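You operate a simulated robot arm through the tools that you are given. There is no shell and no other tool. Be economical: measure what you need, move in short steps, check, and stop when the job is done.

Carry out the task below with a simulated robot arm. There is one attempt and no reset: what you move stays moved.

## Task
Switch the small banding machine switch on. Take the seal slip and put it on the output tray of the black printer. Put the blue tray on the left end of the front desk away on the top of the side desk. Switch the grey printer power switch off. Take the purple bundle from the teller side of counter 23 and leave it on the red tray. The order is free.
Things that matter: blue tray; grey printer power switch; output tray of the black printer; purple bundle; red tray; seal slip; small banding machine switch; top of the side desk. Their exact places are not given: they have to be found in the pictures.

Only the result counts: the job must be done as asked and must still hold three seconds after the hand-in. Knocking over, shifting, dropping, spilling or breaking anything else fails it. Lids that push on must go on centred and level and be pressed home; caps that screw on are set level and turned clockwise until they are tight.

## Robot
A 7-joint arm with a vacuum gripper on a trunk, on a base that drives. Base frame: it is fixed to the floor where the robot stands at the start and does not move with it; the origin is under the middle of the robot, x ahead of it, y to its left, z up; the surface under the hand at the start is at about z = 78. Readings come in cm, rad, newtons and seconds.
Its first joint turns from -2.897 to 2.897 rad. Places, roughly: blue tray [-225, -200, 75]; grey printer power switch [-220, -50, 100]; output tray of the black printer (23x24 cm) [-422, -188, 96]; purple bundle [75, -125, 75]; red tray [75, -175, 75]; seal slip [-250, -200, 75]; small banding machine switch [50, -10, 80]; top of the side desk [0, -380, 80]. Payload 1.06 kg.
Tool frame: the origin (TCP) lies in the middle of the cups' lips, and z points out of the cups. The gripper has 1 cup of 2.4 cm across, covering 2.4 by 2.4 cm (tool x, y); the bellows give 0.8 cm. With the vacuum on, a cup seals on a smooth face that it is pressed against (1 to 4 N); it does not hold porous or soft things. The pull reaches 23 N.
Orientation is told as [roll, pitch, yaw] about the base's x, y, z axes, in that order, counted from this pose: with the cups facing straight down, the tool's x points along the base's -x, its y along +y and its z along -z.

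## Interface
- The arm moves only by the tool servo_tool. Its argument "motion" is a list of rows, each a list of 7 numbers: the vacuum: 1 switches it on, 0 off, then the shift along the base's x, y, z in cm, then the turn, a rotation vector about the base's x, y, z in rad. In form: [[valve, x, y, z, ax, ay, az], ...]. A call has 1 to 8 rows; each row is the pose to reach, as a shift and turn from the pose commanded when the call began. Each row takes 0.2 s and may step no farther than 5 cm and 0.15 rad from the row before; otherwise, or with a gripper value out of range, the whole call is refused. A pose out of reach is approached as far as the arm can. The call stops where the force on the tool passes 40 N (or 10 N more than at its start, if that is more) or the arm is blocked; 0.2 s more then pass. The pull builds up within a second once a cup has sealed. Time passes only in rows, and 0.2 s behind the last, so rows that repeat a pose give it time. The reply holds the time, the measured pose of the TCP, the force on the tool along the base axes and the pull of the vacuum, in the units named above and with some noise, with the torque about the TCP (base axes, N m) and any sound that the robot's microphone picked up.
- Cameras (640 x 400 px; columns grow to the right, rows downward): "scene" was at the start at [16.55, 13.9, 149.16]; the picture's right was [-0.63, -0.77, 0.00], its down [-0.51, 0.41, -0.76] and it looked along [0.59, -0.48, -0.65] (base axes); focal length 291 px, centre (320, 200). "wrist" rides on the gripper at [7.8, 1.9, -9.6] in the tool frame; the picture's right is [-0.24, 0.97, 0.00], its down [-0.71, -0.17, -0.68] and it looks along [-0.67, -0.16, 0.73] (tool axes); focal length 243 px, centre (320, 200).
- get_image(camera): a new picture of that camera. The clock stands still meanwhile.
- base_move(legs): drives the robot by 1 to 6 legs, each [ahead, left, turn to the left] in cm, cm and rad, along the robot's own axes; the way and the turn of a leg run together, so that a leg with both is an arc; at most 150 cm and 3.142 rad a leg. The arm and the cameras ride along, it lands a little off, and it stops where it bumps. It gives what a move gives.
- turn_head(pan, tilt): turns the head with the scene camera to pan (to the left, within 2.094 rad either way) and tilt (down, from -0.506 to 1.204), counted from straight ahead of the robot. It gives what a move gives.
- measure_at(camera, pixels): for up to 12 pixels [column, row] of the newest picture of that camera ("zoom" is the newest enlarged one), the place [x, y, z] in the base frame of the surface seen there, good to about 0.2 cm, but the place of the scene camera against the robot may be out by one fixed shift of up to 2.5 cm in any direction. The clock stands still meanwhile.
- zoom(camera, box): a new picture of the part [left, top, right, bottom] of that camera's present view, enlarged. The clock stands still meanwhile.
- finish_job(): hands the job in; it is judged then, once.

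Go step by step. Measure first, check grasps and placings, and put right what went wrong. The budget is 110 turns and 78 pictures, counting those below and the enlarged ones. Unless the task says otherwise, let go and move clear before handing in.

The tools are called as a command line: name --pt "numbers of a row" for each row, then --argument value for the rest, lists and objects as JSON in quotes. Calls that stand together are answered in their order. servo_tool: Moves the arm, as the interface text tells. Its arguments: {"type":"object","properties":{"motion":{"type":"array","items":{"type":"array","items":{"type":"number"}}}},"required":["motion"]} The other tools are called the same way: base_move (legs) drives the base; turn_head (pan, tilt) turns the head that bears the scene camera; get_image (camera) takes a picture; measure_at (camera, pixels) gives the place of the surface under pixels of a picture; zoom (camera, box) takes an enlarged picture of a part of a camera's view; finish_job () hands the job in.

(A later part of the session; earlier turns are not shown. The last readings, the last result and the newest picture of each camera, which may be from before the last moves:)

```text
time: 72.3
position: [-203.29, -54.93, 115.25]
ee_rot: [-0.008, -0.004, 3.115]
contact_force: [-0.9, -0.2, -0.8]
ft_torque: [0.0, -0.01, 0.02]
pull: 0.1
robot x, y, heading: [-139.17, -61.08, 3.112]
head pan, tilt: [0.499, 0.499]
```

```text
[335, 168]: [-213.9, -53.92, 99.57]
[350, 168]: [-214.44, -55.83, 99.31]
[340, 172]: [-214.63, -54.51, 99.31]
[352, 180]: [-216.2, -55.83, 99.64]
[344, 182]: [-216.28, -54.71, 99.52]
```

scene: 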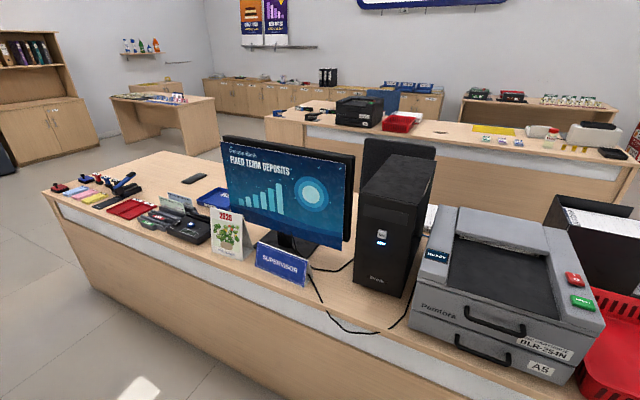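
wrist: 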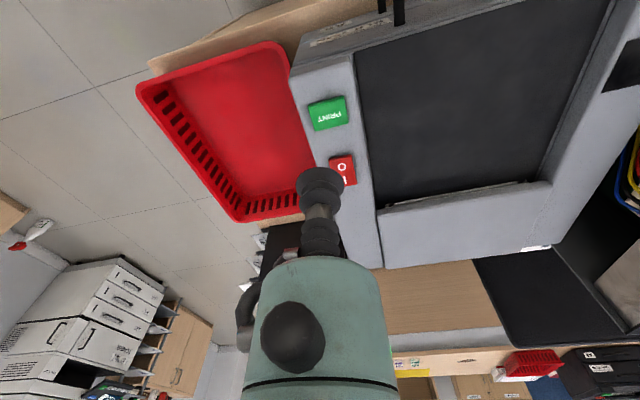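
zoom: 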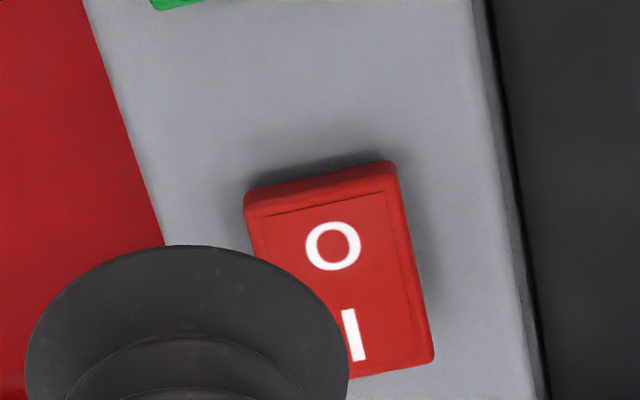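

The READY display went dark and O is down: grey printer is off. Now survey the aisle behind the front desk for access to the slip and tray.

turn_head --pan 0.35 --tilt 0.3

get_image --camera "scene"

```text
time: 73.0
position: [-203.41, -54.8, 115.17]
ee_rot: [-0.008, -0.007, 3.116]
contact_force: [0.1, -0.1, -0.6]
ft_torque: [-0.04, 0.0, -0.02]
pull: 0.0
robot x, y, heading: [-139.1, -60.9, 3.112]
head pan, tilt: [0.351, 0.3]
```

```text
41 pictures are left
```

scene: 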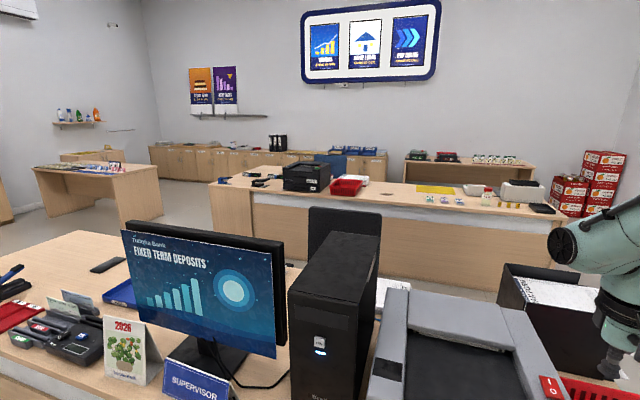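

measure_at --camera "scene" --pixels '[[330, 220], [480, 280], [215, 232], [150, 205], [95, 215], [310, 172], [540, 215], [345, 215], [70, 230], [300, 265], [220, 186], [345, 185]]'

zoom --camera "scene" --box '[200, 140, 400, 265]'

```text
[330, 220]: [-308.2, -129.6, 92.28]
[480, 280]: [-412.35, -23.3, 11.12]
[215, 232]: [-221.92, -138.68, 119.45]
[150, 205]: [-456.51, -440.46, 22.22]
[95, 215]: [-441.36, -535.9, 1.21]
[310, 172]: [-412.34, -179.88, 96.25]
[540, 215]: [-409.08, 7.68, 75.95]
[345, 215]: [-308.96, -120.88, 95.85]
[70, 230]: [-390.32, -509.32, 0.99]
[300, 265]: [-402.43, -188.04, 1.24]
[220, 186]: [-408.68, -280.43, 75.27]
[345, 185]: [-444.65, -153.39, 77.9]
```

```text
3.20 times, centred on (300, 202) of scene
```

zoom: 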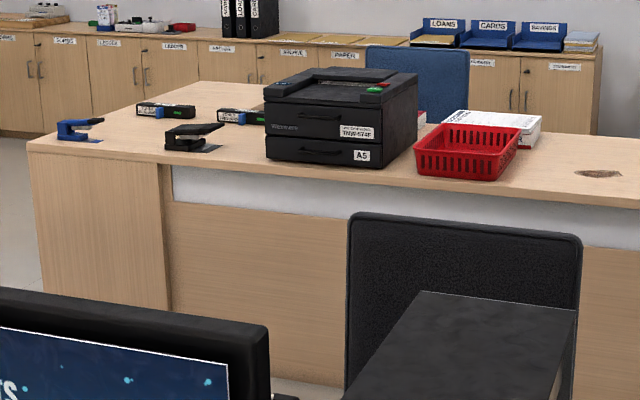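

The black printer sits near [-420,-185] on the back desk (edge x≈-409); the aisle is ~130 cm wide with a chair at y≈-105..-150. I'll drive around the left end of the front desk.

base_move --legs '[[-30, 0, 0.03], [0, 130, 0], [0, 120, 0], [110, 0, 0], [115, 0, 0]]'

turn_head --pan -0.9 --tilt 0.45

get_image --camera "scene"

```text
time: 89.6
position: [-227.36, -304.87, 115.26]
ee_rot: [-0.008, -0.005, 3.097]
contact_force: [-1.0, 0.1, 0.4]
ft_torque: [-0.01, 0.0, 0.0]
pull: 0.0
robot x, y, heading: [-163.61, -312.0, 3.091]
head pan, tilt: [0.351, 0.3]
stopped in leg 4: the robot was blocked; the commanded pose is now the measured one
```

```text
time: 91.1
position: [-227.53, -304.97, 115.21]
ee_rot: [-0.01, -0.005, 3.099]
contact_force: [-1.0, -0.6, 0.4]
ft_torque: [-0.01, 0.01, 0.01]
pull: 0.1
robot x, y, heading: [-163.65, -312.12, 3.088]
head pan, tilt: [-0.901, 0.45]
```

```text
39 pictures are left
```

scene: 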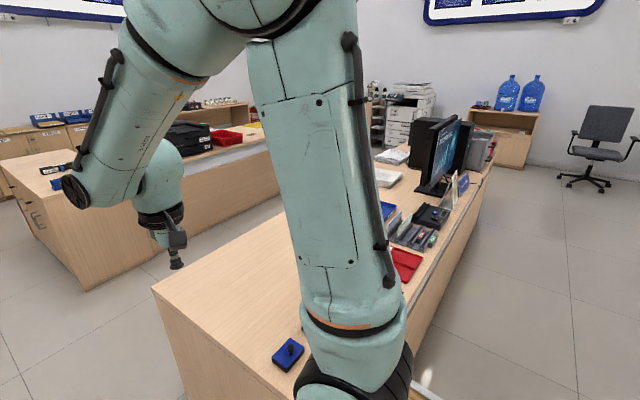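

I was blocked, by the front desk's left end reaching further than thought. Measure its corners.

measure_at --camera "scene" --pixels '[[156, 290], [288, 355], [200, 380], [270, 210], [75, 285], [285, 215], [390, 209], [425, 340]]'

zoom --camera "scene" --box '[360, 140, 500, 240]'

```text
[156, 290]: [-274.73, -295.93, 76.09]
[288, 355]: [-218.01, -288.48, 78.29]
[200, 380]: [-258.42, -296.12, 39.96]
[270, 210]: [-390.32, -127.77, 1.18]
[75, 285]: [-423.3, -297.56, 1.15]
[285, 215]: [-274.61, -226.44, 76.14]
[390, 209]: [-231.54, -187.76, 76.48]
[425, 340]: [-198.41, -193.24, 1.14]
```

```text
4.00 times, centred on (430, 190) of scene
```

zoom: 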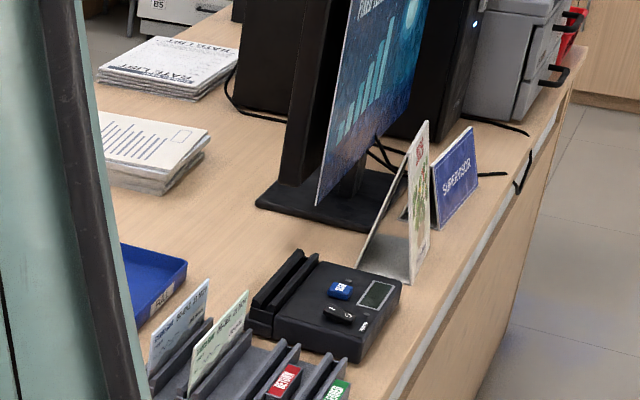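

The desk ends at y≈-296. I back off, go further left and proceed along to the aisle mouth.

base_move --legs '[[-10, 0, 0.05], [0, 36, 0], [95, 0, 0], [92, 0, 0]]'

```text
time: 103.0
position: [-401.69, -344.98, 115.31]
ee_rot: [-0.008, -0.005, -3.13]
contact_force: [0.1, 0.7, -0.3]
ft_torque: [0.0, -0.04, 0.02]
pull: 0.0
robot x, y, heading: [-337.53, -348.54, -3.132]
head pan, tilt: [-0.901, 0.45]
```

Now turn to face +y and enter the aisle.

base_move --legs '[[0, 0, -1.58], [120, 0, 0]]'

turn_head --pan -0.9 --tilt 0.6

get_image --camera "scene"

```text
time: 112.9
position: [-333.11, -163.79, 115.24]
ee_rot: [-0.008, -0.005, 1.569]
contact_force: [0.8, -0.2, -0.3]
ft_torque: [0.01, -0.01, -0.03]
pull: 0.0
robot x, y, heading: [-337.29, -227.9, 1.566]
head pan, tilt: [-0.901, 0.45]
```

```text
time: 113.6
position: [-333.02, -164.0, 115.23]
ee_rot: [-0.011, -0.006, 1.569]
contact_force: [-0.2, -0.2, -0.2]
ft_torque: [0.0, 0.01, 0.01]
pull: 0.0
robot x, y, heading: [-337.67, -228.28, 1.568]
head pan, tilt: [-0.901, 0.6]
```

```text
37 pictures are left
```

scene: 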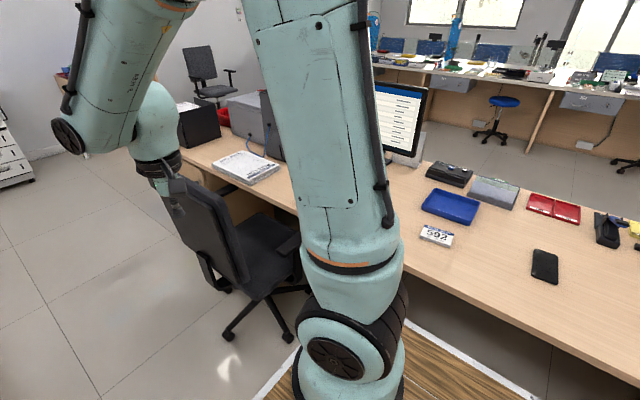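

The slip lies at (437,236) and the blue tray at (450,205). Measure them and the chair.

zoom --camera "scene" --box '[400, 170, 500, 260]'

measure_at --camera "scene" --pixels '[[437, 236], [424, 230], [452, 236], [450, 207], [423, 208], [470, 224], [481, 202], [437, 191], [250, 280], [305, 240], [460, 340], [285, 340]]'

```text
4.44 times, centred on (450, 215) of scene
```

zoom: 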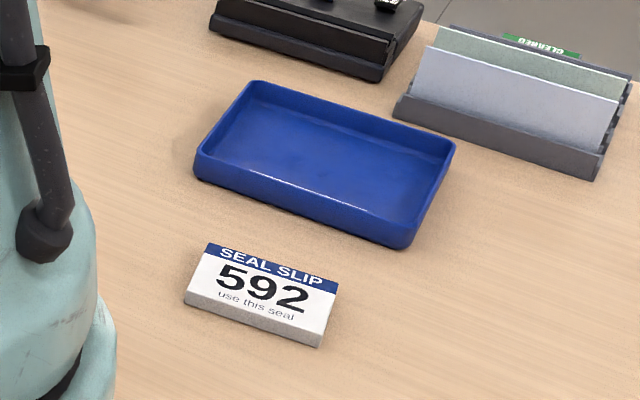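

```text
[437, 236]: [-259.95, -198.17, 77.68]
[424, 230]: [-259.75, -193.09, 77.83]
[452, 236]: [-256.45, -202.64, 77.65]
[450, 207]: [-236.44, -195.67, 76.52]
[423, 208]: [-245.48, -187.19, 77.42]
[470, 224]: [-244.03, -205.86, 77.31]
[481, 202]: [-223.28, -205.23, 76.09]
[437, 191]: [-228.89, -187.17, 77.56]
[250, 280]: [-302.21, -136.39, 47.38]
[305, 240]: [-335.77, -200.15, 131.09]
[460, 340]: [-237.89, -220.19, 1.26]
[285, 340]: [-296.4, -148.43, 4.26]
```

Slip reads "SEAL SLIP 592", true place about [-262.3,-198.6,76.6]. Swing the arm around to the right side over the front desk.

servo_tool --pt "0 4.4 0.4 0 0 0 -0.0675" --pt "0 8.75 -0.4 0 0 0 -0.135" --pt "0 13 -1.4 0 0 0 -0.2025" --pt "0 17.2 -2.7 0 0 0 -0.27" --pt "0 21.3 -4.4 0 0 0 -0.3375" --pt "0 25.25 -6.25 0 0 0 -0.405" --pt "0 29.1 -8.4 0 0 0 -0.4725" --pt "0 32.7 -10.8 0 0 0 -0.54"

servo_tool --pt "0 3.55 -2.65 0 0 0 -0.0675" --pt "0 6.8 -5.5 0 0 0 -0.135" --pt "0 9.95 -8.6 0 0 0 -0.2025" --pt "0 12.9 -11.9 0 0 0 -0.27" --pt "0 15.55 -15.35 0 0 0 -0.3375" --pt "0 18 -19 0 0 0 -0.405" --pt "0 20.15 -22.8 0 0 0 -0.4725" --pt "0 22.1 -26.75 0 0 0 -0.54"

get_image --camera "wrist"

```text
time: 115.4
position: [-300.29, -174.5, 115.26]
ee_rot: [-0.009, -0.006, 1.031]
contact_force: [-0.6, 0.4, 0.4]
ft_torque: [0.03, -0.02, -0.01]
pull: 0.0
robot x, y, heading: [-337.35, -227.64, 1.565]
head pan, tilt: [-0.901, 0.6]
```

```text
time: 117.2
position: [-278.29, -201.24, 115.33]
ee_rot: [-0.009, -0.005, 0.489]
contact_force: [0.0, -0.2, 0.7]
ft_torque: [-0.03, -0.03, 0.01]
pull: 0.0
robot x, y, heading: [-337.16, -228.22, 1.568]
head pan, tilt: [-0.901, 0.6]
```

```text
35 pictures are left
```

wrist: 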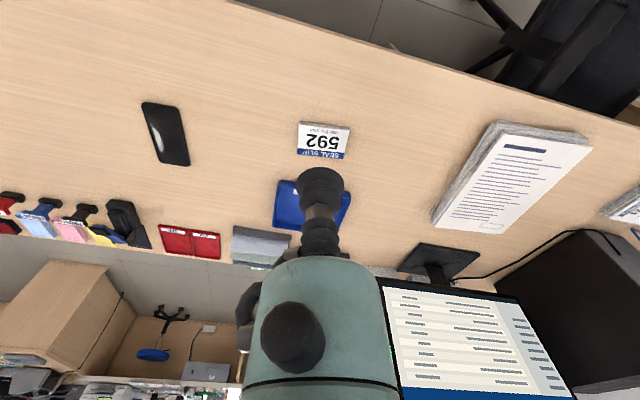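

measure_at --camera "wrist" --pixels '[[324, 140], [300, 123], [348, 130], [298, 155], [344, 158], [280, 185], [290, 210], [300, 225]]'

```text
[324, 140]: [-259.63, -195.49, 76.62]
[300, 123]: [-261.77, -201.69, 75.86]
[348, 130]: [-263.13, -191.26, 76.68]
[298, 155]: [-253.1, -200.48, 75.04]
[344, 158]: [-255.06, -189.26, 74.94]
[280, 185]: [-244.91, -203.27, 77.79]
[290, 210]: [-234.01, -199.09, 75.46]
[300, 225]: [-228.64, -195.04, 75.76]
```

Slip centre is [-259.6,-195.6], top 76.6. Move above and descend.

servo_tool --pt "0 3 1 -3.5 0 0 0" --pt "0 6 2 -7 0 0 0" --pt "0 9 3 -10.5 0 0 0" --pt "0 12 4 -14 0 0 0" --pt "0 15 4.8 -17.5 0 0 0" --pt "0 18 5.4 -21 0 0 0" --pt "0 18.7 5.6 -25.5 0 0 0" --pt "0 18.7 5.6 -30 0 0 0"

get_image --camera "wrist"

```text
time: 119.0
position: [-259.55, -196.02, 85.25]
ee_rot: [-0.009, -0.007, 0.49]
contact_force: [0.0, 1.0, -0.2]
ft_torque: [0.0, -0.04, -0.01]
pull: 0.1
robot x, y, heading: [-337.47, -228.54, 1.567]
head pan, tilt: [-0.901, 0.6]
```

```text
34 pictures are left
```

wrist: 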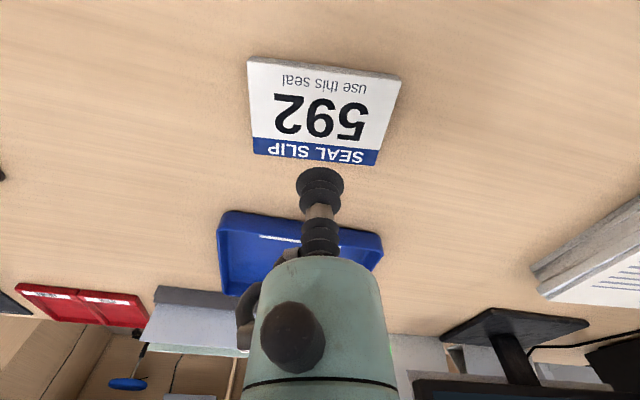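

measure_at --camera "wrist" --pixels '[[322, 112], [248, 62], [400, 80], [254, 153], [376, 163], [255, 250], [300, 240]]'

```text
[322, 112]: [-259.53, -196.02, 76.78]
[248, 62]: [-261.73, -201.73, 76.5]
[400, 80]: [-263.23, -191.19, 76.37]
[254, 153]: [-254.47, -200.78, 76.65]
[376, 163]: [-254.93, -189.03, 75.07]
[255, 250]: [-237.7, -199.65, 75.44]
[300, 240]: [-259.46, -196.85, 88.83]
```

Cup is well aligned; descend 9 cm with vacuum on.

servo_tool --pt "1 0.5 0 -4 0 0 0" --pt "1 0.5 0 -7 0 0 0" --pt "1 0.5 0 -8.4 0 0 0" --pt "1 0.5 0 -9 0 0 0" --pt "1 0.5 0 -9 0 0 0" --pt "1 0.5 0 -9 0 0 0" --pt "1 0.5 0 -9 0 0 0"

```text
time: 120.6
position: [-259.05, -196.07, 76.47]
ee_rot: [-0.008, -0.008, 0.49]
contact_force: [5.8, -1.9, 10.7]
ft_torque: [0.04, 0.11, -0.01]
pull: 23.2
robot x, y, heading: [-337.49, -228.32, 1.56]
head pan, tilt: [-0.901, 0.6]
```

Sealed (23 N). Lift it.

servo_tool --pt "1 0 0 1.5 0 0 0" --pt "1 0 0 4.5 0 0 0" --pt "1 0 0 9 0 0 0" --pt "1 -1 -0.5 13.5 0 0 0" --pt "1 -3 -1 18 0 0 0" --pt "1 -5.5 -1.7 22 0 0 0" --pt "1 -8.5 -2.5 25.5 0 0 0" --pt "1 -11.5 -3.3 29 0 0 0"

servo_tool --pt "1 -3 -1 3.5 0 0 0" --pt "1 -6 -1.5 7 0 0 0" --pt "1 -7.5 -1.9 11 0 0 0"

get_image --camera "wrist"

```text
time: 122.4
position: [-270.53, -199.01, 105.21]
ee_rot: [-0.006, -0.007, 0.488]
contact_force: [-0.4, 0.2, -1.3]
ft_torque: [-0.01, 0.02, 0.01]
pull: 23.1
robot x, y, heading: [-337.51, -227.91, 1.568]
head pan, tilt: [-0.901, 0.6]
```

```text
time: 123.2
position: [-277.82, -200.97, 116.14]
ee_rot: [-0.007, -0.006, 0.491]
contact_force: [-0.2, 1.0, -1.6]
ft_torque: [-0.01, 0.0, -0.03]
pull: 22.0
robot x, y, heading: [-337.04, -227.99, 1.569]
head pan, tilt: [-0.901, 0.6]
```

```text
33 pictures are left
```

wrist: 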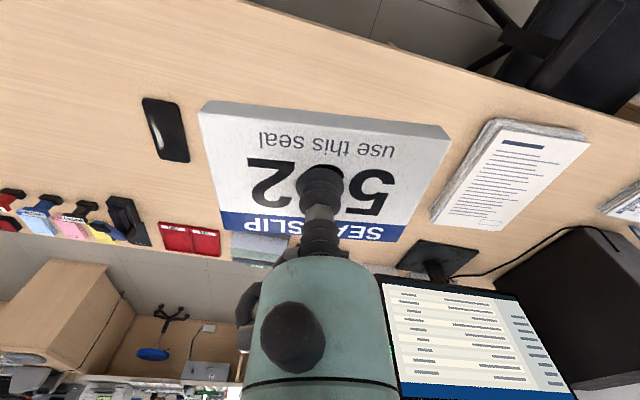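

The slip is firmly held. Swing back over the aisle and around to the left side.

servo_tool --pt "1 -1.95 3.95 0 0 0 0.0675" --pt "1 -4.1 7.75 0 0 0 0.135" --pt "1 -6.55 11.4 0 0 0 0.2025" --pt "1 -9.2 14.85 0 0 0 0.27" --pt "1 -12.15 18.15 0 0 0 0.3375" --pt "1 -15.3 21.25 0 0 0 0.405" --pt "1 -18.55 24.1 0 0 0 0.4725" --pt "1 -22.1 26.75 0 0 0 0.54"

servo_tool --pt "1 -3.6 2.4 0 0 0 0.0675" --pt "1 -7.45 4.55 0 0 0 0.135" --pt "1 -11.4 6.4 0 0 0 0.2025" --pt "1 -15.5 8.1 0 0 0 0.27" --pt "1 -19.7 9.4 0 0 0 0.3375" --pt "1 -23.95 10.4 0 0 0 0.405" --pt "1 -28.3 11.2 0 0 0 0.4725" --pt "1 -32.7 10.8 0 0 0 0.54"

servo_tool --pt "1 -4.3 1 0 0 0 0.0675" --pt "1 -8.7 0.9 0 0 0 0.135" --pt "1 -13.1 0.4 0 0 0 0.2025" --pt "1 -17.4 -0.3 0 0 0 0.27" --pt "1 -21.65 -1.3 0 0 0 0.3375" --pt "1 -25.85 -2.6 0 0 0 0.405" --pt "1 -30 -4.15 0 0 0 0.4725" --pt "1 -33.9 -6 0 0 0 0.54"

turn_head --pan 1.1 --tilt 0.5

get_image --camera "scene"

get_image --camera "wrist"

```text
time: 125.0
position: [-300.21, -174.15, 116.14]
ee_rot: [-0.01, -0.006, 1.032]
contact_force: [0.9, -0.2, -0.4]
ft_torque: [0.0, 0.01, -0.04]
pull: 23.0
robot x, y, heading: [-337.24, -227.76, 1.564]
head pan, tilt: [-0.901, 0.6]
```

```text
time: 126.8
position: [-332.59, -163.26, 116.31]
ee_rot: [-0.009, -0.006, 1.568]
contact_force: [0.6, 0.2, -0.7]
ft_torque: [0.02, 0.05, 0.01]
pull: 22.9
robot x, y, heading: [-337.36, -228.1, 1.566]
head pan, tilt: [-0.901, 0.6]
```

```text
time: 128.6
position: [-366.69, -169.51, 116.46]
ee_rot: [-0.005, -0.005, 2.111]
contact_force: [0.9, 0.5, -1.1]
ft_torque: [0.0, 0.05, -0.02]
pull: 23.0
robot x, y, heading: [-337.26, -228.1, 1.564]
head pan, tilt: [-0.901, 0.6]
```

```text
time: 130.5
position: [-366.69, -169.53, 116.29]
ee_rot: [-0.007, -0.004, 2.109]
contact_force: [0.4, -1.2, -0.8]
ft_torque: [0.03, 0.0, -0.02]
pull: 22.5
robot x, y, heading: [-337.59, -228.27, 1.566]
head pan, tilt: [1.1, 0.499]
```

```text
32 pictures are left
```

scene: 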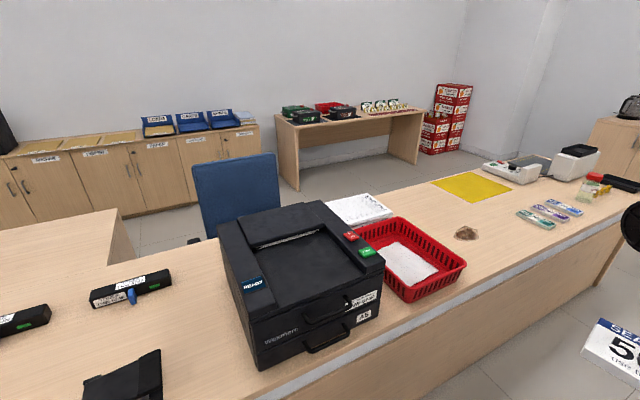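

```text
31 pictures are left
```

wrist: 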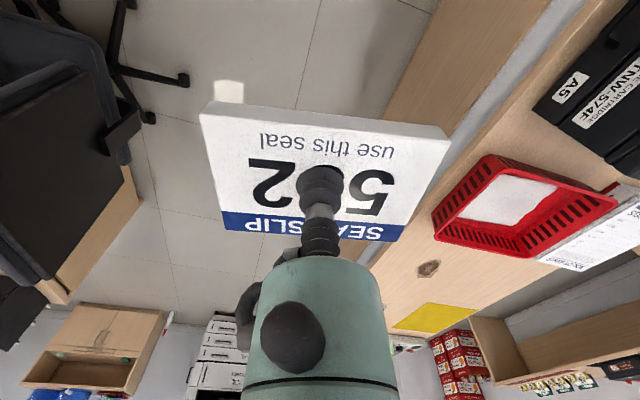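

Good view of the black printer with its output recess at scene (300,265). Measure it.

measure_at --camera "scene" --pixels '[[300, 265], [265, 255], [330, 240], [360, 275], [275, 305], [315, 250], [253, 245], [305, 210], [225, 225], [351, 236], [320, 290]]'

zoom --camera "scene" --box '[200, 190, 400, 340]'

```text
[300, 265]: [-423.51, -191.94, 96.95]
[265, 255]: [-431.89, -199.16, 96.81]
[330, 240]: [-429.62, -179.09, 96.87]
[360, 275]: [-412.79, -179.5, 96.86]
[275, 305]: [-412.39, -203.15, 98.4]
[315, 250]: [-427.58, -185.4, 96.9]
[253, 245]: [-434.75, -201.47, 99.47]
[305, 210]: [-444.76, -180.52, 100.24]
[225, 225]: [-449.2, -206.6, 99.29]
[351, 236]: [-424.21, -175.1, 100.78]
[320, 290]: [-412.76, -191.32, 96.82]
```

```text
2.67 times, centred on (300, 265) of scene
```

zoom: 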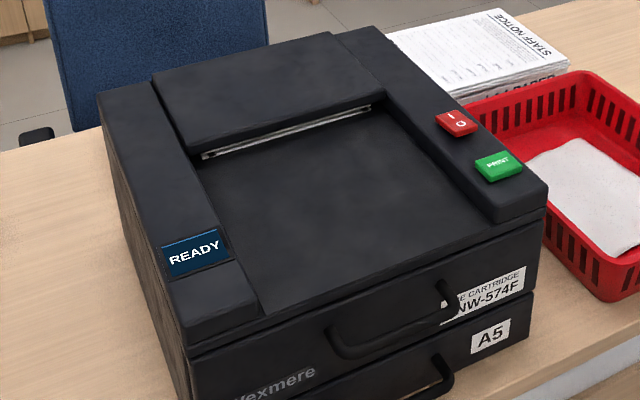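

Recess floor true centre ≈ [-423.5,-190,95.8]. Shift the base left 18 and ahead 8 for comfortable reach.

base_move --legs '[[8, 18, 0]]'

```text
time: 132.1
position: [-384.79, -161.47, 116.31]
ee_rot: [-0.01, -0.004, 2.109]
contact_force: [-0.4, 0.5, -0.5]
ft_torque: [-0.03, 0.04, -0.04]
pull: 23.0
robot x, y, heading: [-355.03, -220.13, 1.569]
head pan, tilt: [1.1, 0.499]
```

Swing over the printer recess.

servo_tool --pt "1 -3.6 -1.2 0 0 0 0.057" --pt "1 -7.3 -2.6 0 0 0 0.114" --pt "1 -10.9 -4.2 0 0 0 0.171" --pt "1 -14.4 -6.1 0 0 0 0.228" --pt "1 -17.9 -8.1 0 0 0 0.285" --pt "1 -21.2 -10.5 0 0 0 0.342" --pt "1 -24.4 -13 0 0 0 0.4" --pt "1 -27.6 -15.7 0 0 0 0.457"

servo_tool --pt "1 -2.9 -3 0 0 0 0.057" --pt "1 -5.7 -6.1 0 0 0 0.114" --pt "1 -8.4 -9.4 0 0 0 0.171" --pt "1 -10.9 -12.9 0 0 0 0.228" --pt "1 -10.9 -12.9 -4 0 0 0.228"

get_image --camera "wrist"

```text
time: 133.9
position: [-412.29, -177.32, 116.18]
ee_rot: [-0.009, -0.005, 2.57]
contact_force: [-0.3, 0.6, -1.0]
ft_torque: [0.0, 0.03, 0.01]
pull: 22.6
robot x, y, heading: [-354.97, -219.65, 1.565]
head pan, tilt: [1.1, 0.499]
```

```text
time: 135.1
position: [-423.21, -190.05, 112.48]
ee_rot: [-0.007, -0.007, 2.795]
contact_force: [0.9, 0.4, -0.3]
ft_torque: [0.0, 0.0, -0.02]
pull: 22.6
robot x, y, heading: [-355.17, -219.83, 1.568]
head pan, tilt: [1.1, 0.499]
```

```text
29 pictures are left
```

wrist: 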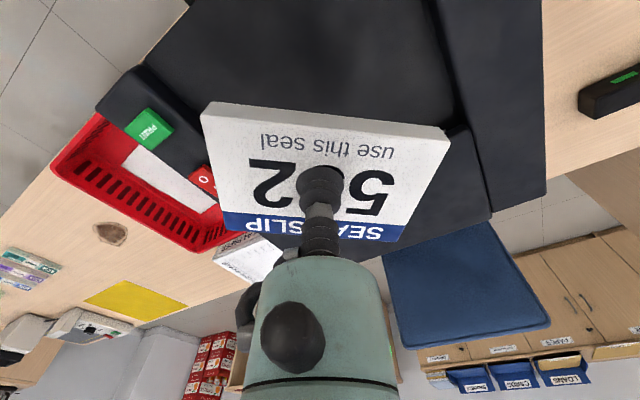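

measure_at --camera "wrist" --pixels '[[290, 60], [180, 60], [430, 60], [450, 120], [150, 70], [300, 20], [200, 95]]'

```text
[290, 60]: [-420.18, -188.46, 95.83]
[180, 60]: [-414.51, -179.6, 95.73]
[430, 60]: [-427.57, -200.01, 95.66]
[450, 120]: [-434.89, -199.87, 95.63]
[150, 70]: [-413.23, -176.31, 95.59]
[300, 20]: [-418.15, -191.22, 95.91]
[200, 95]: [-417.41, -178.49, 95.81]
```

Recess floor z=95.7, centre ≈(-422.5,-188.7). Lower gently to z≈97.5.

servo_tool --pt "1 0.5 1.2 -4 0 0 0" --pt "1 0.5 1.2 -8 0 0 0" --pt "1 0.5 1.2 -11.5 0 0 0" --pt "1 0.5 1.2 -13.5 0 0 0" --pt "1 0.5 1.2 -14.4 0 0 0" --pt "1 0.5 1.2 -14.9 0 0 0" --pt "1 0.5 1.2 -14.9 0 0 0"

```text
time: 136.7
position: [-422.72, -189.02, 97.42]
ee_rot: [-0.009, -0.006, 2.795]
contact_force: [0.1, -0.2, -0.2]
ft_torque: [0.01, 0.0, -0.01]
pull: 22.7
robot x, y, heading: [-354.87, -219.73, 1.564]
head pan, tilt: [1.1, 0.499]
```

servo_tool --pt "1 0 0 -0.2 0 0 0" --pt "1 0 0 -0.4 0 0 0" --pt "1 0 0 -0.4 0 0 0"

```text
time: 137.5
position: [-422.72, -188.9, 97.24]
ee_rot: [-0.006, -0.008, 2.796]
contact_force: [0.6, 2.5, 17.2]
ft_torque: [-0.12, -0.02, 0.02]
pull: 22.8
robot x, y, heading: [-355.16, -219.82, 1.564]
head pan, tilt: [1.1, 0.499]
```

Firm contact; release and lift.

servo_tool --pt "0 0 0 0.3 0 0 0" --pt "0 0 0 0.3 0 0 0" --pt "0 0 0 0.3 0 0 0" --pt "0 0 0 1.5 0 0 0" --pt "0 0 0 5 0 0 0" --pt "0 0 0 9.5 0 0 0" --pt "0 0 0 14 0 0 0" --pt "0 0 0 18.5 0 0 0"

get_image --camera "wrist"

```text
time: 139.3
position: [-422.84, -188.97, 115.72]
ee_rot: [-0.008, -0.006, 2.797]
contact_force: [0.0, 0.0, 0.0]
ft_torque: [-0.02, -0.01, -0.02]
pull: 0.1
robot x, y, heading: [-355.25, -220.04, 1.565]
head pan, tilt: [1.1, 0.499]
```

```text
28 pictures are left
```

wrist: 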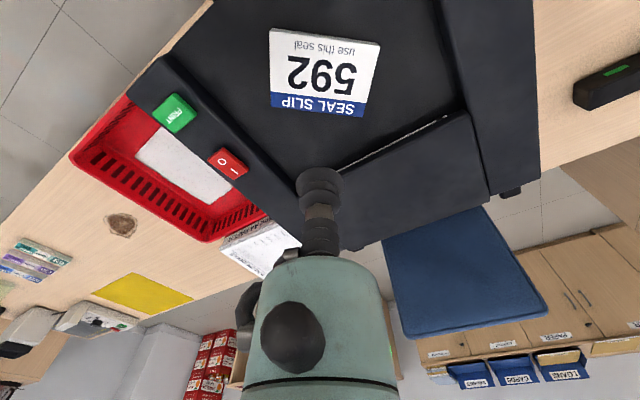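

The slip lies in the black printer's recess. Swing the arm back round to the right side in stages.

servo_tool --pt "0 2.5 3.5 0 0 0 -0.057" --pt "0 5.2 6.8 0 0 0 -0.114" --pt "0 8 9.9 0 0 0 -0.171" --pt "0 10.9 12.9 0 0 0 -0.228" --pt "0 14.1 15.6 0 0 0 -0.285" --pt "0 17.3 18.1 0 0 0 -0.342" --pt "0 20.6 20.5 0 0 0 -0.4" --pt "0 24.1 22.5 0 0 0 -0.457"

servo_tool --pt "0 3.5 1.9 0 0 0 -0.057" --pt "0 7.1 3.5 0 0 0 -0.114" --pt "0 10.8 4.9 0 0 0 -0.171" --pt "0 14.4 6.1 0 0 0 -0.228" --pt "0 18.3 7.9 0 0 0 -0.2955" --pt "0 22.4 9.5 0 0 0 -0.363" --pt "0 26.65 10.8 0 0 0 -0.4305" --pt "0 30.9 11.8 0 0 0 -0.498"

servo_tool --pt "0 4.3 0.7 0 0 0 -0.0675" --pt "0 8.7 1.2 0 0 0 -0.135" --pt "0 13.1 1.3 0 0 0 -0.2025" --pt "0 17.4 0.3 0 0 0 -0.27" --pt "0 21.8 0.7 0 0 0 -0.3375" --pt "0 26.15 -0.1 0 0 0 -0.405" --pt "0 30.4 -1.1 0 0 0 -0.4725" --pt "0 34.6 -2.4 0 0 0 -0.54"

servo_tool --pt "0 4.1 -1.7 0 0 0 -0.0675" --pt "0 8.05 -3.55 0 0 0 -0.135" --pt "0 11.9 -5.7 0 0 0 -0.2025" --pt "0 15.5 -8.1 0 0 0 -0.27" --pt "0 19.05 -10.75 0 0 0 -0.3375" --pt "0 22.3 -13.6 0 0 0 -0.405" --pt "0 25.45 -16.7 0 0 0 -0.4725" --pt "0 28.4 -20 0 0 0 -0.54"

servo_tool --pt "0 2.65 -3.45 0 0 0 -0.0675" --pt "0 5.1 -7.1 0 0 0 -0.135" --pt "0 7.25 -10.9 0 0 0 -0.2025" --pt "0 9.2 -14.85 0 0 0 -0.27"

```text
time: 141.1
position: [-398.87, -166.58, 115.56]
ee_rot: [-0.008, -0.004, 2.338]
contact_force: [-0.5, 0.3, -0.2]
ft_torque: [-0.01, 0.0, -0.01]
pull: 0.1
robot x, y, heading: [-354.82, -220.0, 1.567]
head pan, tilt: [1.1, 0.499]
```

```text
time: 142.9
position: [-367.86, -154.53, 115.4]
ee_rot: [-0.007, -0.006, 1.84]
contact_force: [0.1, -0.1, 0.0]
ft_torque: [0.01, 0.01, 0.01]
pull: 0.0
robot x, y, heading: [-355.43, -219.94, 1.564]
head pan, tilt: [1.1, 0.499]
```

```text
time: 144.7
position: [-332.96, -156.96, 115.6]
ee_rot: [-0.009, -0.005, 1.3]
contact_force: [0.0, 0.2, 0.2]
ft_torque: [0.02, -0.04, 0.02]
pull: 0.0
robot x, y, heading: [-355.11, -220.19, 1.57]
head pan, tilt: [1.1, 0.499]
```

```text
time: 146.5
position: [-304.62, -176.92, 115.64]
ee_rot: [-0.009, -0.004, 0.76]
contact_force: [0.6, -0.2, -0.4]
ft_torque: [0.0, -0.07, -0.01]
pull: 0.0
robot x, y, heading: [-355.24, -219.46, 1.565]
head pan, tilt: [1.1, 0.499]
```

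```text
time: 147.5
position: [-295.44, -191.65, 115.48]
ee_rot: [-0.006, -0.005, 0.49]
contact_force: [-0.3, 0.5, 0.2]
ft_torque: [-0.03, 0.01, 0.0]
pull: 0.0
robot x, y, heading: [-355.17, -219.98, 1.57]
head pan, tilt: [1.1, 0.499]
```

Now shift the base right toward the front desk and look at the tray.

base_move --legs '[[0, -37, 0]]'

get_image --camera "wrist"

```text
time: 149.9
position: [-257.81, -191.89, 115.31]
ee_rot: [-0.008, -0.003, 0.489]
contact_force: [-0.5, 0.1, -0.5]
ft_torque: [-0.02, -0.01, 0.01]
pull: 0.1
robot x, y, heading: [-317.85, -219.83, 1.568]
head pan, tilt: [1.1, 0.499]
```

```text
27 pictures are left
```

wrist: 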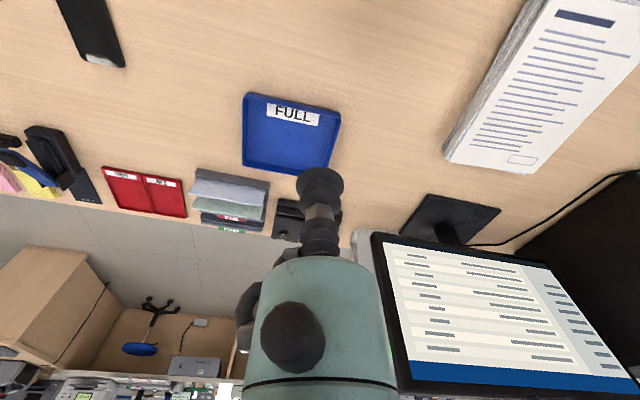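

measure_at --camera "wrist" --pixels '[[293, 135], [247, 97], [339, 114], [245, 163], [322, 168], [285, 150], [300, 140], [395, 300], [205, 190], [245, 190]]'

```text
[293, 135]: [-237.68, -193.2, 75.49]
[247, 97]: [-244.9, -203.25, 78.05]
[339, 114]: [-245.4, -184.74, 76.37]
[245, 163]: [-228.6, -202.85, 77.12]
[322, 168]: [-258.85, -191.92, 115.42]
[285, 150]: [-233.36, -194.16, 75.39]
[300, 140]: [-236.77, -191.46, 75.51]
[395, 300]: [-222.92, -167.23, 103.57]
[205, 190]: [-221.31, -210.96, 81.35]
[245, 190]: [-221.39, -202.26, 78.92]
```

Tray centre ≈ [-237,-194.2], floor z 75.45. Move above and descend.

servo_tool --pt "0 3 -0.4 -3.5 0 0 0" --pt "0 6 -0.8 -7 0 0 0" --pt "0 9 -1.2 -10.5 0 0 0" --pt "0 12 -1.5 -14 0 0 0" --pt "0 15 -1.8 -17.5 0 0 0" --pt "0 18 -2.1 -21 0 0 0" --pt "0 20.8 -2.3 -24.5 0 0 0" --pt "0 20.8 -2.3 -29 0 0 0"

get_image --camera "wrist"

```text
time: 151.7
position: [-237.21, -193.93, 86.36]
ee_rot: [-0.01, -0.007, 0.488]
contact_force: [-0.3, -0.8, 1.2]
ft_torque: [-0.02, -0.01, -0.03]
pull: 0.0
robot x, y, heading: [-317.84, -220.18, 1.566]
head pan, tilt: [1.1, 0.499]
```

```text
26 pictures are left
```

wrist: 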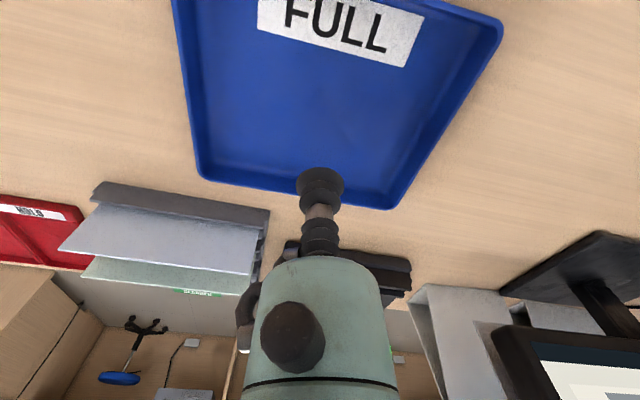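

measure_at --camera "wrist" --pixels '[[325, 80], [205, 172], [390, 195], [498, 30], [182, 15], [320, 120]]'

```text
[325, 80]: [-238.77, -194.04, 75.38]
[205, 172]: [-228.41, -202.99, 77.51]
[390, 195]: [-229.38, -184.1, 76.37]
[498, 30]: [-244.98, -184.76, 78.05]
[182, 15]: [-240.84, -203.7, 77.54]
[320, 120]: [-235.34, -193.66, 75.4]
```

Centred on the smooth blue floor. Descend with vacuum.

servo_tool --pt "1 0.1 0 -4 0 0 0" --pt "1 0.1 0 -8 0 0 0" --pt "1 0.1 0 -10 0 0 0" --pt "1 0.1 0 -10.8 0 0 0" --pt "1 0.1 0 -11.2 0 0 0" --pt "1 0.1 0 -11.2 0 0 0" --pt "1 0.1 0 -11.2 0 0 0"

```text
time: 153.3
position: [-236.83, -194.29, 75.23]
ee_rot: [-0.009, -0.007, 0.491]
contact_force: [0.4, -0.3, 12.6]
ft_torque: [0.04, 0.09, 0.02]
pull: 23.1
robot x, y, heading: [-317.58, -220.15, 1.565]
head pan, tilt: [1.1, 0.499]
```

Sealed. Lift straight up.

servo_tool --pt "1 0 0 1 0 0 0" --pt "1 0 0 3 0 0 0" --pt "1 0 0 6 0 0 0" --pt "1 0 0 10 0 0 0" --pt "1 0 0 14 0 0 0" --pt "1 -0.5 0 18.5 0 0 0" --pt "1 -3 0.3 22 0 0 0" --pt "1 -6 0.6 25.5 0 0 0"

get_image --camera "wrist"

```text
time: 155.1
position: [-242.9, -193.85, 100.72]
ee_rot: [-0.007, -0.004, 0.489]
contact_force: [-0.8, -1.1, -1.7]
ft_torque: [0.0, 0.02, 0.01]
pull: 23.1
robot x, y, heading: [-317.69, -219.86, 1.571]
head pan, tilt: [1.1, 0.499]
```

```text
25 pictures are left
```

wrist: 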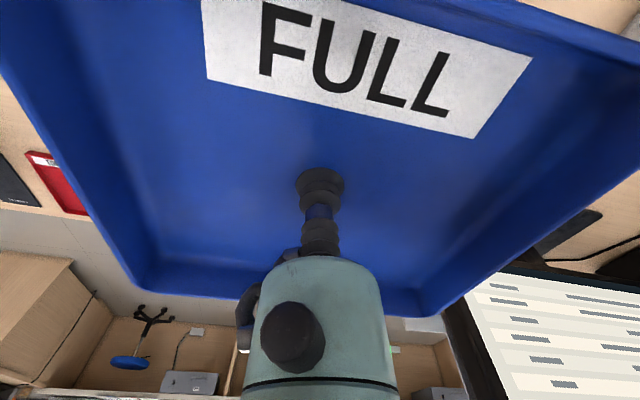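

Tray held well. Retract and raise, then swing to the front of the robot.

servo_tool --pt "1 -3 0 3 0 0 0" --pt "1 -6 0 6 0 0 0" --pt "1 -9 0 9 0 0 0" --pt "1 -12 0 12 0 0 0" --pt "1 -15.3 0.2 15 0 0 0"

servo_tool --pt "1 -1.95 3.95 0 0 0 0.0675" --pt "1 -4.1 7.75 0 0 0 0.135" --pt "1 -6.55 11.4 0 0 0 0.2025" --pt "1 -9.2 14.85 0 0 0 0.27" --pt "1 -12.15 18.15 0 0 0 0.3375" --pt "1 -15.3 21.25 0 0 0 0.405" --pt "1 -18.55 24.1 0 0 0 0.4725" --pt "1 -22.1 26.75 0 0 0 0.54"

servo_tool --pt "1 -3.6 2.4 0 0 0 0.0675" --pt "1 -7.45 4.55 0 0 0 0.135" --pt "1 -11.4 6.4 0 0 0 0.2025" --pt "1 -15.5 8.1 0 0 0 0.27" --pt "1 -19.7 9.4 0 0 0 0.3375" --pt "1 -23.95 10.4 0 0 0 0.405" --pt "1 -28.3 11.2 0 0 0 0.4725" --pt "1 -32.7 10.8 0 0 0 0.54"

```text
time: 156.3
position: [-258.32, -193.31, 115.57]
ee_rot: [-0.007, -0.006, 0.49]
contact_force: [-0.3, 0.1, -1.5]
ft_torque: [-0.02, 0.06, -0.04]
pull: 23.2
robot x, y, heading: [-317.45, -219.7, 1.565]
head pan, tilt: [1.1, 0.499]
```

```text
time: 158.1
position: [-280.12, -166.39, 115.87]
ee_rot: [-0.01, -0.006, 1.029]
contact_force: [-0.2, 0.6, -1.6]
ft_torque: [0.0, 0.05, 0.0]
pull: 22.7
robot x, y, heading: [-317.79, -220.11, 1.567]
head pan, tilt: [1.1, 0.499]
```

```text
time: 159.9
position: [-312.98, -155.74, 115.67]
ee_rot: [-0.009, -0.004, 1.569]
contact_force: [0.6, 0.3, -1.8]
ft_torque: [-0.02, 0.02, -0.01]
pull: 22.8
robot x, y, heading: [-317.82, -220.31, 1.567]
head pan, tilt: [1.1, 0.499]
```

Tray is in front. Back out of the aisle and look toward the side desk (+x).

base_move --legs '[[0, 20, 0], [-70, 0, 0], [-70, 0, 0]]'

turn_head --pan -1.57 --tilt 0.3

get_image --camera "scene"

```text
time: 168.3
position: [-332.98, -295.46, 115.79]
ee_rot: [-0.007, -0.005, 1.552]
contact_force: [-0.6, 0.4, -0.8]
ft_torque: [0.01, 0.0, 0.01]
pull: 23.0
robot x, y, heading: [-338.85, -359.8, 1.551]
head pan, tilt: [1.1, 0.499]
```

```text
time: 170.7
position: [-333.15, -295.35, 115.72]
ee_rot: [-0.008, -0.005, 1.553]
contact_force: [0.2, 0.6, -1.9]
ft_torque: [0.0, 0.02, 0.03]
pull: 23.0
robot x, y, heading: [-338.89, -359.65, 1.551]
head pan, tilt: [-1.571, 0.3]
```

```text
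24 pictures are left
```

scene: 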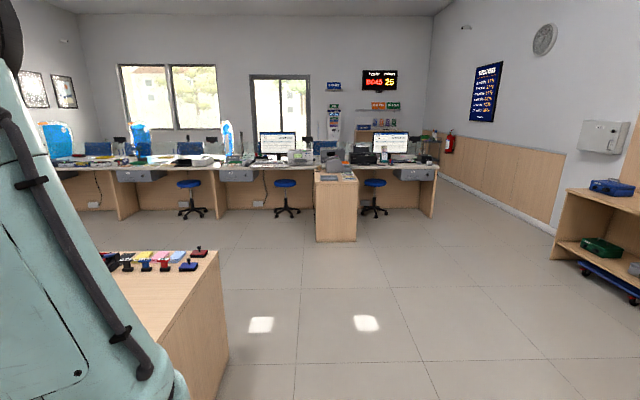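

The side desk juts out at (337,185). Measure and zoom.

measure_at --camera "scene" --pixels '[[316, 181], [357, 181], [336, 240], [318, 172], [358, 172], [337, 177], [437, 180], [222, 251]]'

zoom --camera "scene" --box '[280, 130, 400, 205]'

```text
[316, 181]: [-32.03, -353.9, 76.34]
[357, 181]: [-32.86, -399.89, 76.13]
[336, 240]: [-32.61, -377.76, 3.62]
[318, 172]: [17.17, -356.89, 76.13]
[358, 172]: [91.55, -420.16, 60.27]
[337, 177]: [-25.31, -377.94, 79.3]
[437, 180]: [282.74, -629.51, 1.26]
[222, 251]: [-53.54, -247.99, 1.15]
```

```text
5.33 times, centred on (340, 168) of scene
```

zoom: 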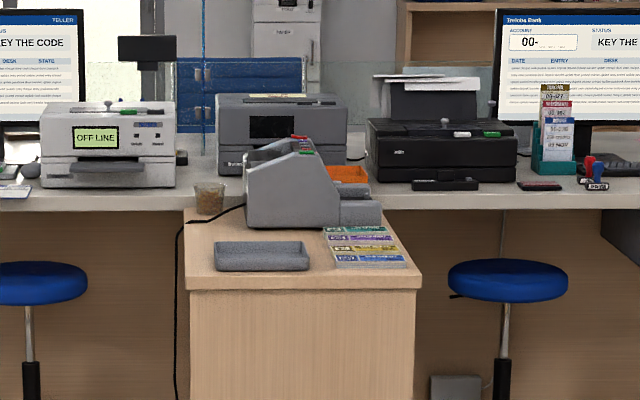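

The side desk's near end is at x≈-33, y -354..-400, with a grey tray and bundles on it. Turn to +x and drive up to it.

base_move --legs '[[0, 0, -1.55], [100, -8, 0], [105, -8, 0]]'

turn_head --pan 0.25 --tilt 0.45

get_image --camera "scene"

```text
time: 184.7
position: [-69.02, -375.09, 115.63]
ee_rot: [-0.008, -0.005, 0.04]
contact_force: [-0.7, 0.8, -1.4]
ft_torque: [0.03, 0.02, 0.02]
pull: 23.3
robot x, y, heading: [-133.35, -372.9, 0.038]
head pan, tilt: [-1.571, 0.3]
```

```text
time: 186.6
position: [-69.01, -374.95, 115.69]
ee_rot: [-0.009, -0.005, 0.039]
contact_force: [0.1, 0.4, -2.2]
ft_torque: [0.03, -0.01, 0.02]
pull: 22.2
robot x, y, heading: [-133.34, -373.01, 0.041]
head pan, tilt: [0.25, 0.45]
```

```text
22 pictures are left
```

scene: 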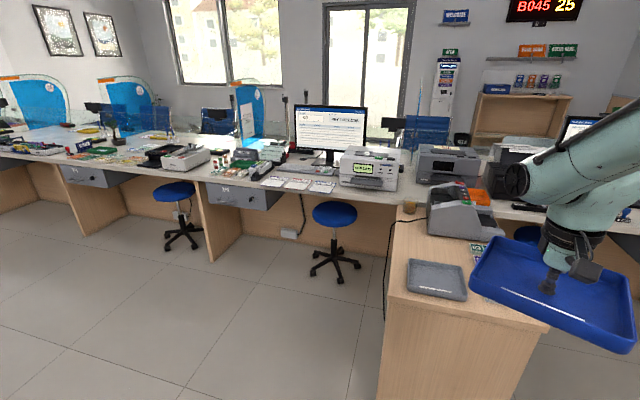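

zoom --camera "scene" --box '[380, 180, 560, 340]'

measure_at --camera "scene" --pixels '[[392, 290], [545, 325], [408, 286], [465, 297], [410, 262], [460, 270], [397, 225], [430, 232], [470, 238], [480, 247], [470, 310], [440, 250]]'

```text
2.50 times, centred on (470, 260) of scene
```

zoom: 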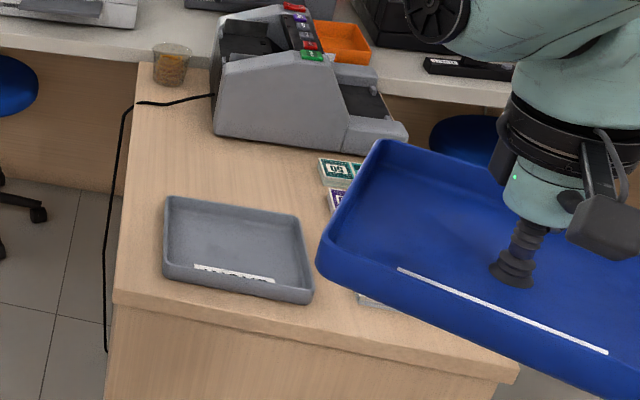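

```text
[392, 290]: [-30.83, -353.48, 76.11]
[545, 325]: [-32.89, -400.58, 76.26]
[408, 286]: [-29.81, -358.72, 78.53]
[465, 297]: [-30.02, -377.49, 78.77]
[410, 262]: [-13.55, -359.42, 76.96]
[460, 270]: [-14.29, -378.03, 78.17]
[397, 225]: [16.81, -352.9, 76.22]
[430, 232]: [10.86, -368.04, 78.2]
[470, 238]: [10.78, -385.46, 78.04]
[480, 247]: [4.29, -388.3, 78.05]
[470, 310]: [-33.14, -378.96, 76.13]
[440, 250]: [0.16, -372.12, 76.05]
```

Free spot between the grey tray (x up to -14) and the counting machine (from x≈10): centre about [-1.6,-366] true. Drive 54 cm closer.

base_move --legs '[[54, 0, -0.04]]'

turn_head --pan 0.35 --tilt 0.75

get_image --camera "scene"

```text
time: 189.7
position: [-15.29, -377.51, 115.71]
ee_rot: [-0.008, -0.006, -0.009]
contact_force: [-1.0, 0.1, -1.3]
ft_torque: [0.02, -0.02, 0.01]
pull: 23.0
robot x, y, heading: [-79.43, -372.63, -0.015]
head pan, tilt: [0.25, 0.45]
```

```text
time: 190.5
position: [-15.26, -377.47, 115.64]
ee_rot: [-0.01, -0.006, -0.01]
contact_force: [0.3, 0.2, -2.0]
ft_torque: [-0.01, 0.02, 0.0]
pull: 22.6
robot x, y, heading: [-79.65, -372.34, -0.013]
head pan, tilt: [0.351, 0.75]
```

```text
20 pictures are left
```

scene: 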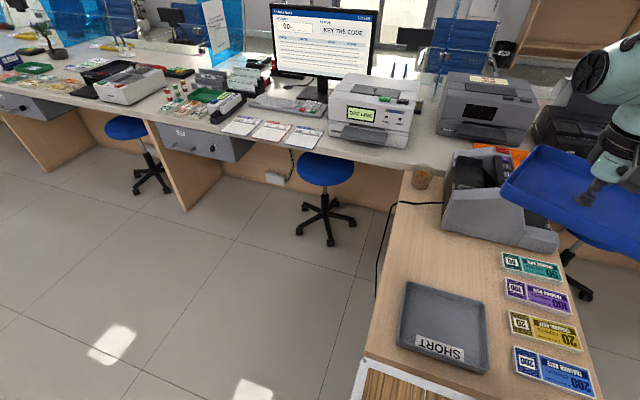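

Now the desk top is clearly seen; measure the free space between the grey tray, machine and bundles.

measure_at --camera "scene" --pixels '[[406, 282], [484, 300], [488, 372], [443, 225], [490, 236], [550, 250], [503, 253], [507, 278], [385, 300], [460, 255], [400, 228], [497, 340]]'

```text
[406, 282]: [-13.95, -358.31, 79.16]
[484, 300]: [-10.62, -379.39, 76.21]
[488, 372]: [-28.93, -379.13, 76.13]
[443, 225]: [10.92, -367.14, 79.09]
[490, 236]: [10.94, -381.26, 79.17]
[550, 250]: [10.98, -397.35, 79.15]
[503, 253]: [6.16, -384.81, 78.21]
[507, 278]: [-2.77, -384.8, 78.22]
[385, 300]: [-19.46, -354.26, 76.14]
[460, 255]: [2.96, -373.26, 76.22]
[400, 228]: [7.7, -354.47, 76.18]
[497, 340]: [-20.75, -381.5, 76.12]
```

True free window: x -14..10.9, y -351..-382 (scene y is off by 2.45). Rotate the tray square and bring it above [-1.5,-366.3].

servo_tool --pt "1 3.4 2.8 0 0 0 0.125" --pt "1 6.8 5.6 0 0 0 0.25" --pt "1 10.2 8.4 0 0 0 0.375" --pt "1 13.7 11.2 0 0 0 0.5" --pt "1 13.7 11.2 -4 0 0 0.5" --pt "1 13.7 11.2 -8 0 0 0.5" --pt "1 13.7 11.2 -12 0 0 0.5"

get_image --camera "scene"

get_image --camera "wrist"

```text
time: 192.1
position: [-1.21, -366.1, 103.97]
ee_rot: [-0.007, -0.006, 0.493]
contact_force: [0.8, 0.5, -1.7]
ft_torque: [-0.01, -0.06, -0.03]
pull: 22.7
robot x, y, heading: [-79.27, -372.5, -0.015]
head pan, tilt: [0.351, 0.75]
```

```text
19 pictures are left
```

scene: 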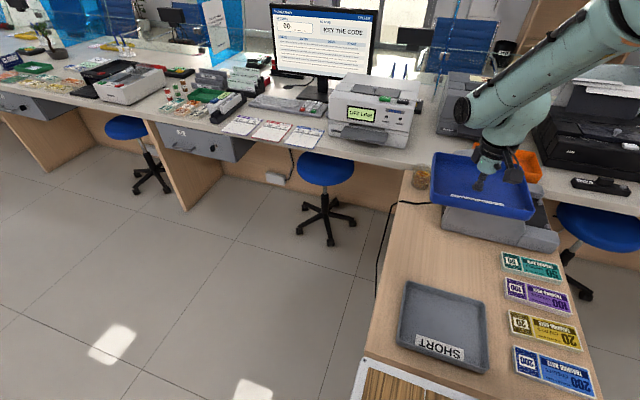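

```text
18 pictures are left
```

wrist: 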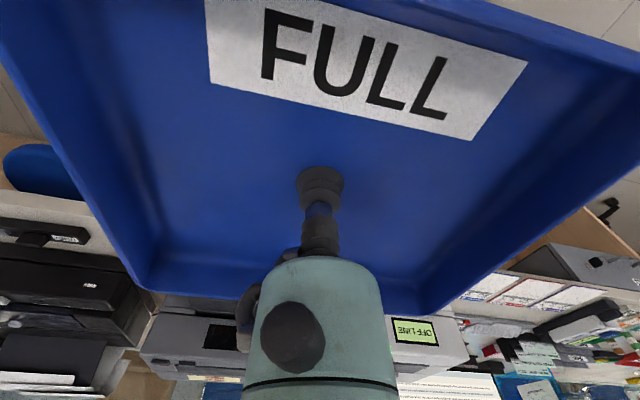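

Tray is square; measure its rim in the scene picture against the neighbours.

measure_at --camera "scene" --pixels '[[433, 154], [434, 200], [531, 219], [528, 183], [440, 202], [525, 217], [442, 228], [500, 240]]'

```text
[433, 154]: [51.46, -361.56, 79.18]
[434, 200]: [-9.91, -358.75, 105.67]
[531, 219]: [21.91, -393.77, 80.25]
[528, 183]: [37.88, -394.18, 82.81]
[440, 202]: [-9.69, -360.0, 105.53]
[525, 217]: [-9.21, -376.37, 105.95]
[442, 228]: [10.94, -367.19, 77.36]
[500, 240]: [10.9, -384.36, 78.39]
```

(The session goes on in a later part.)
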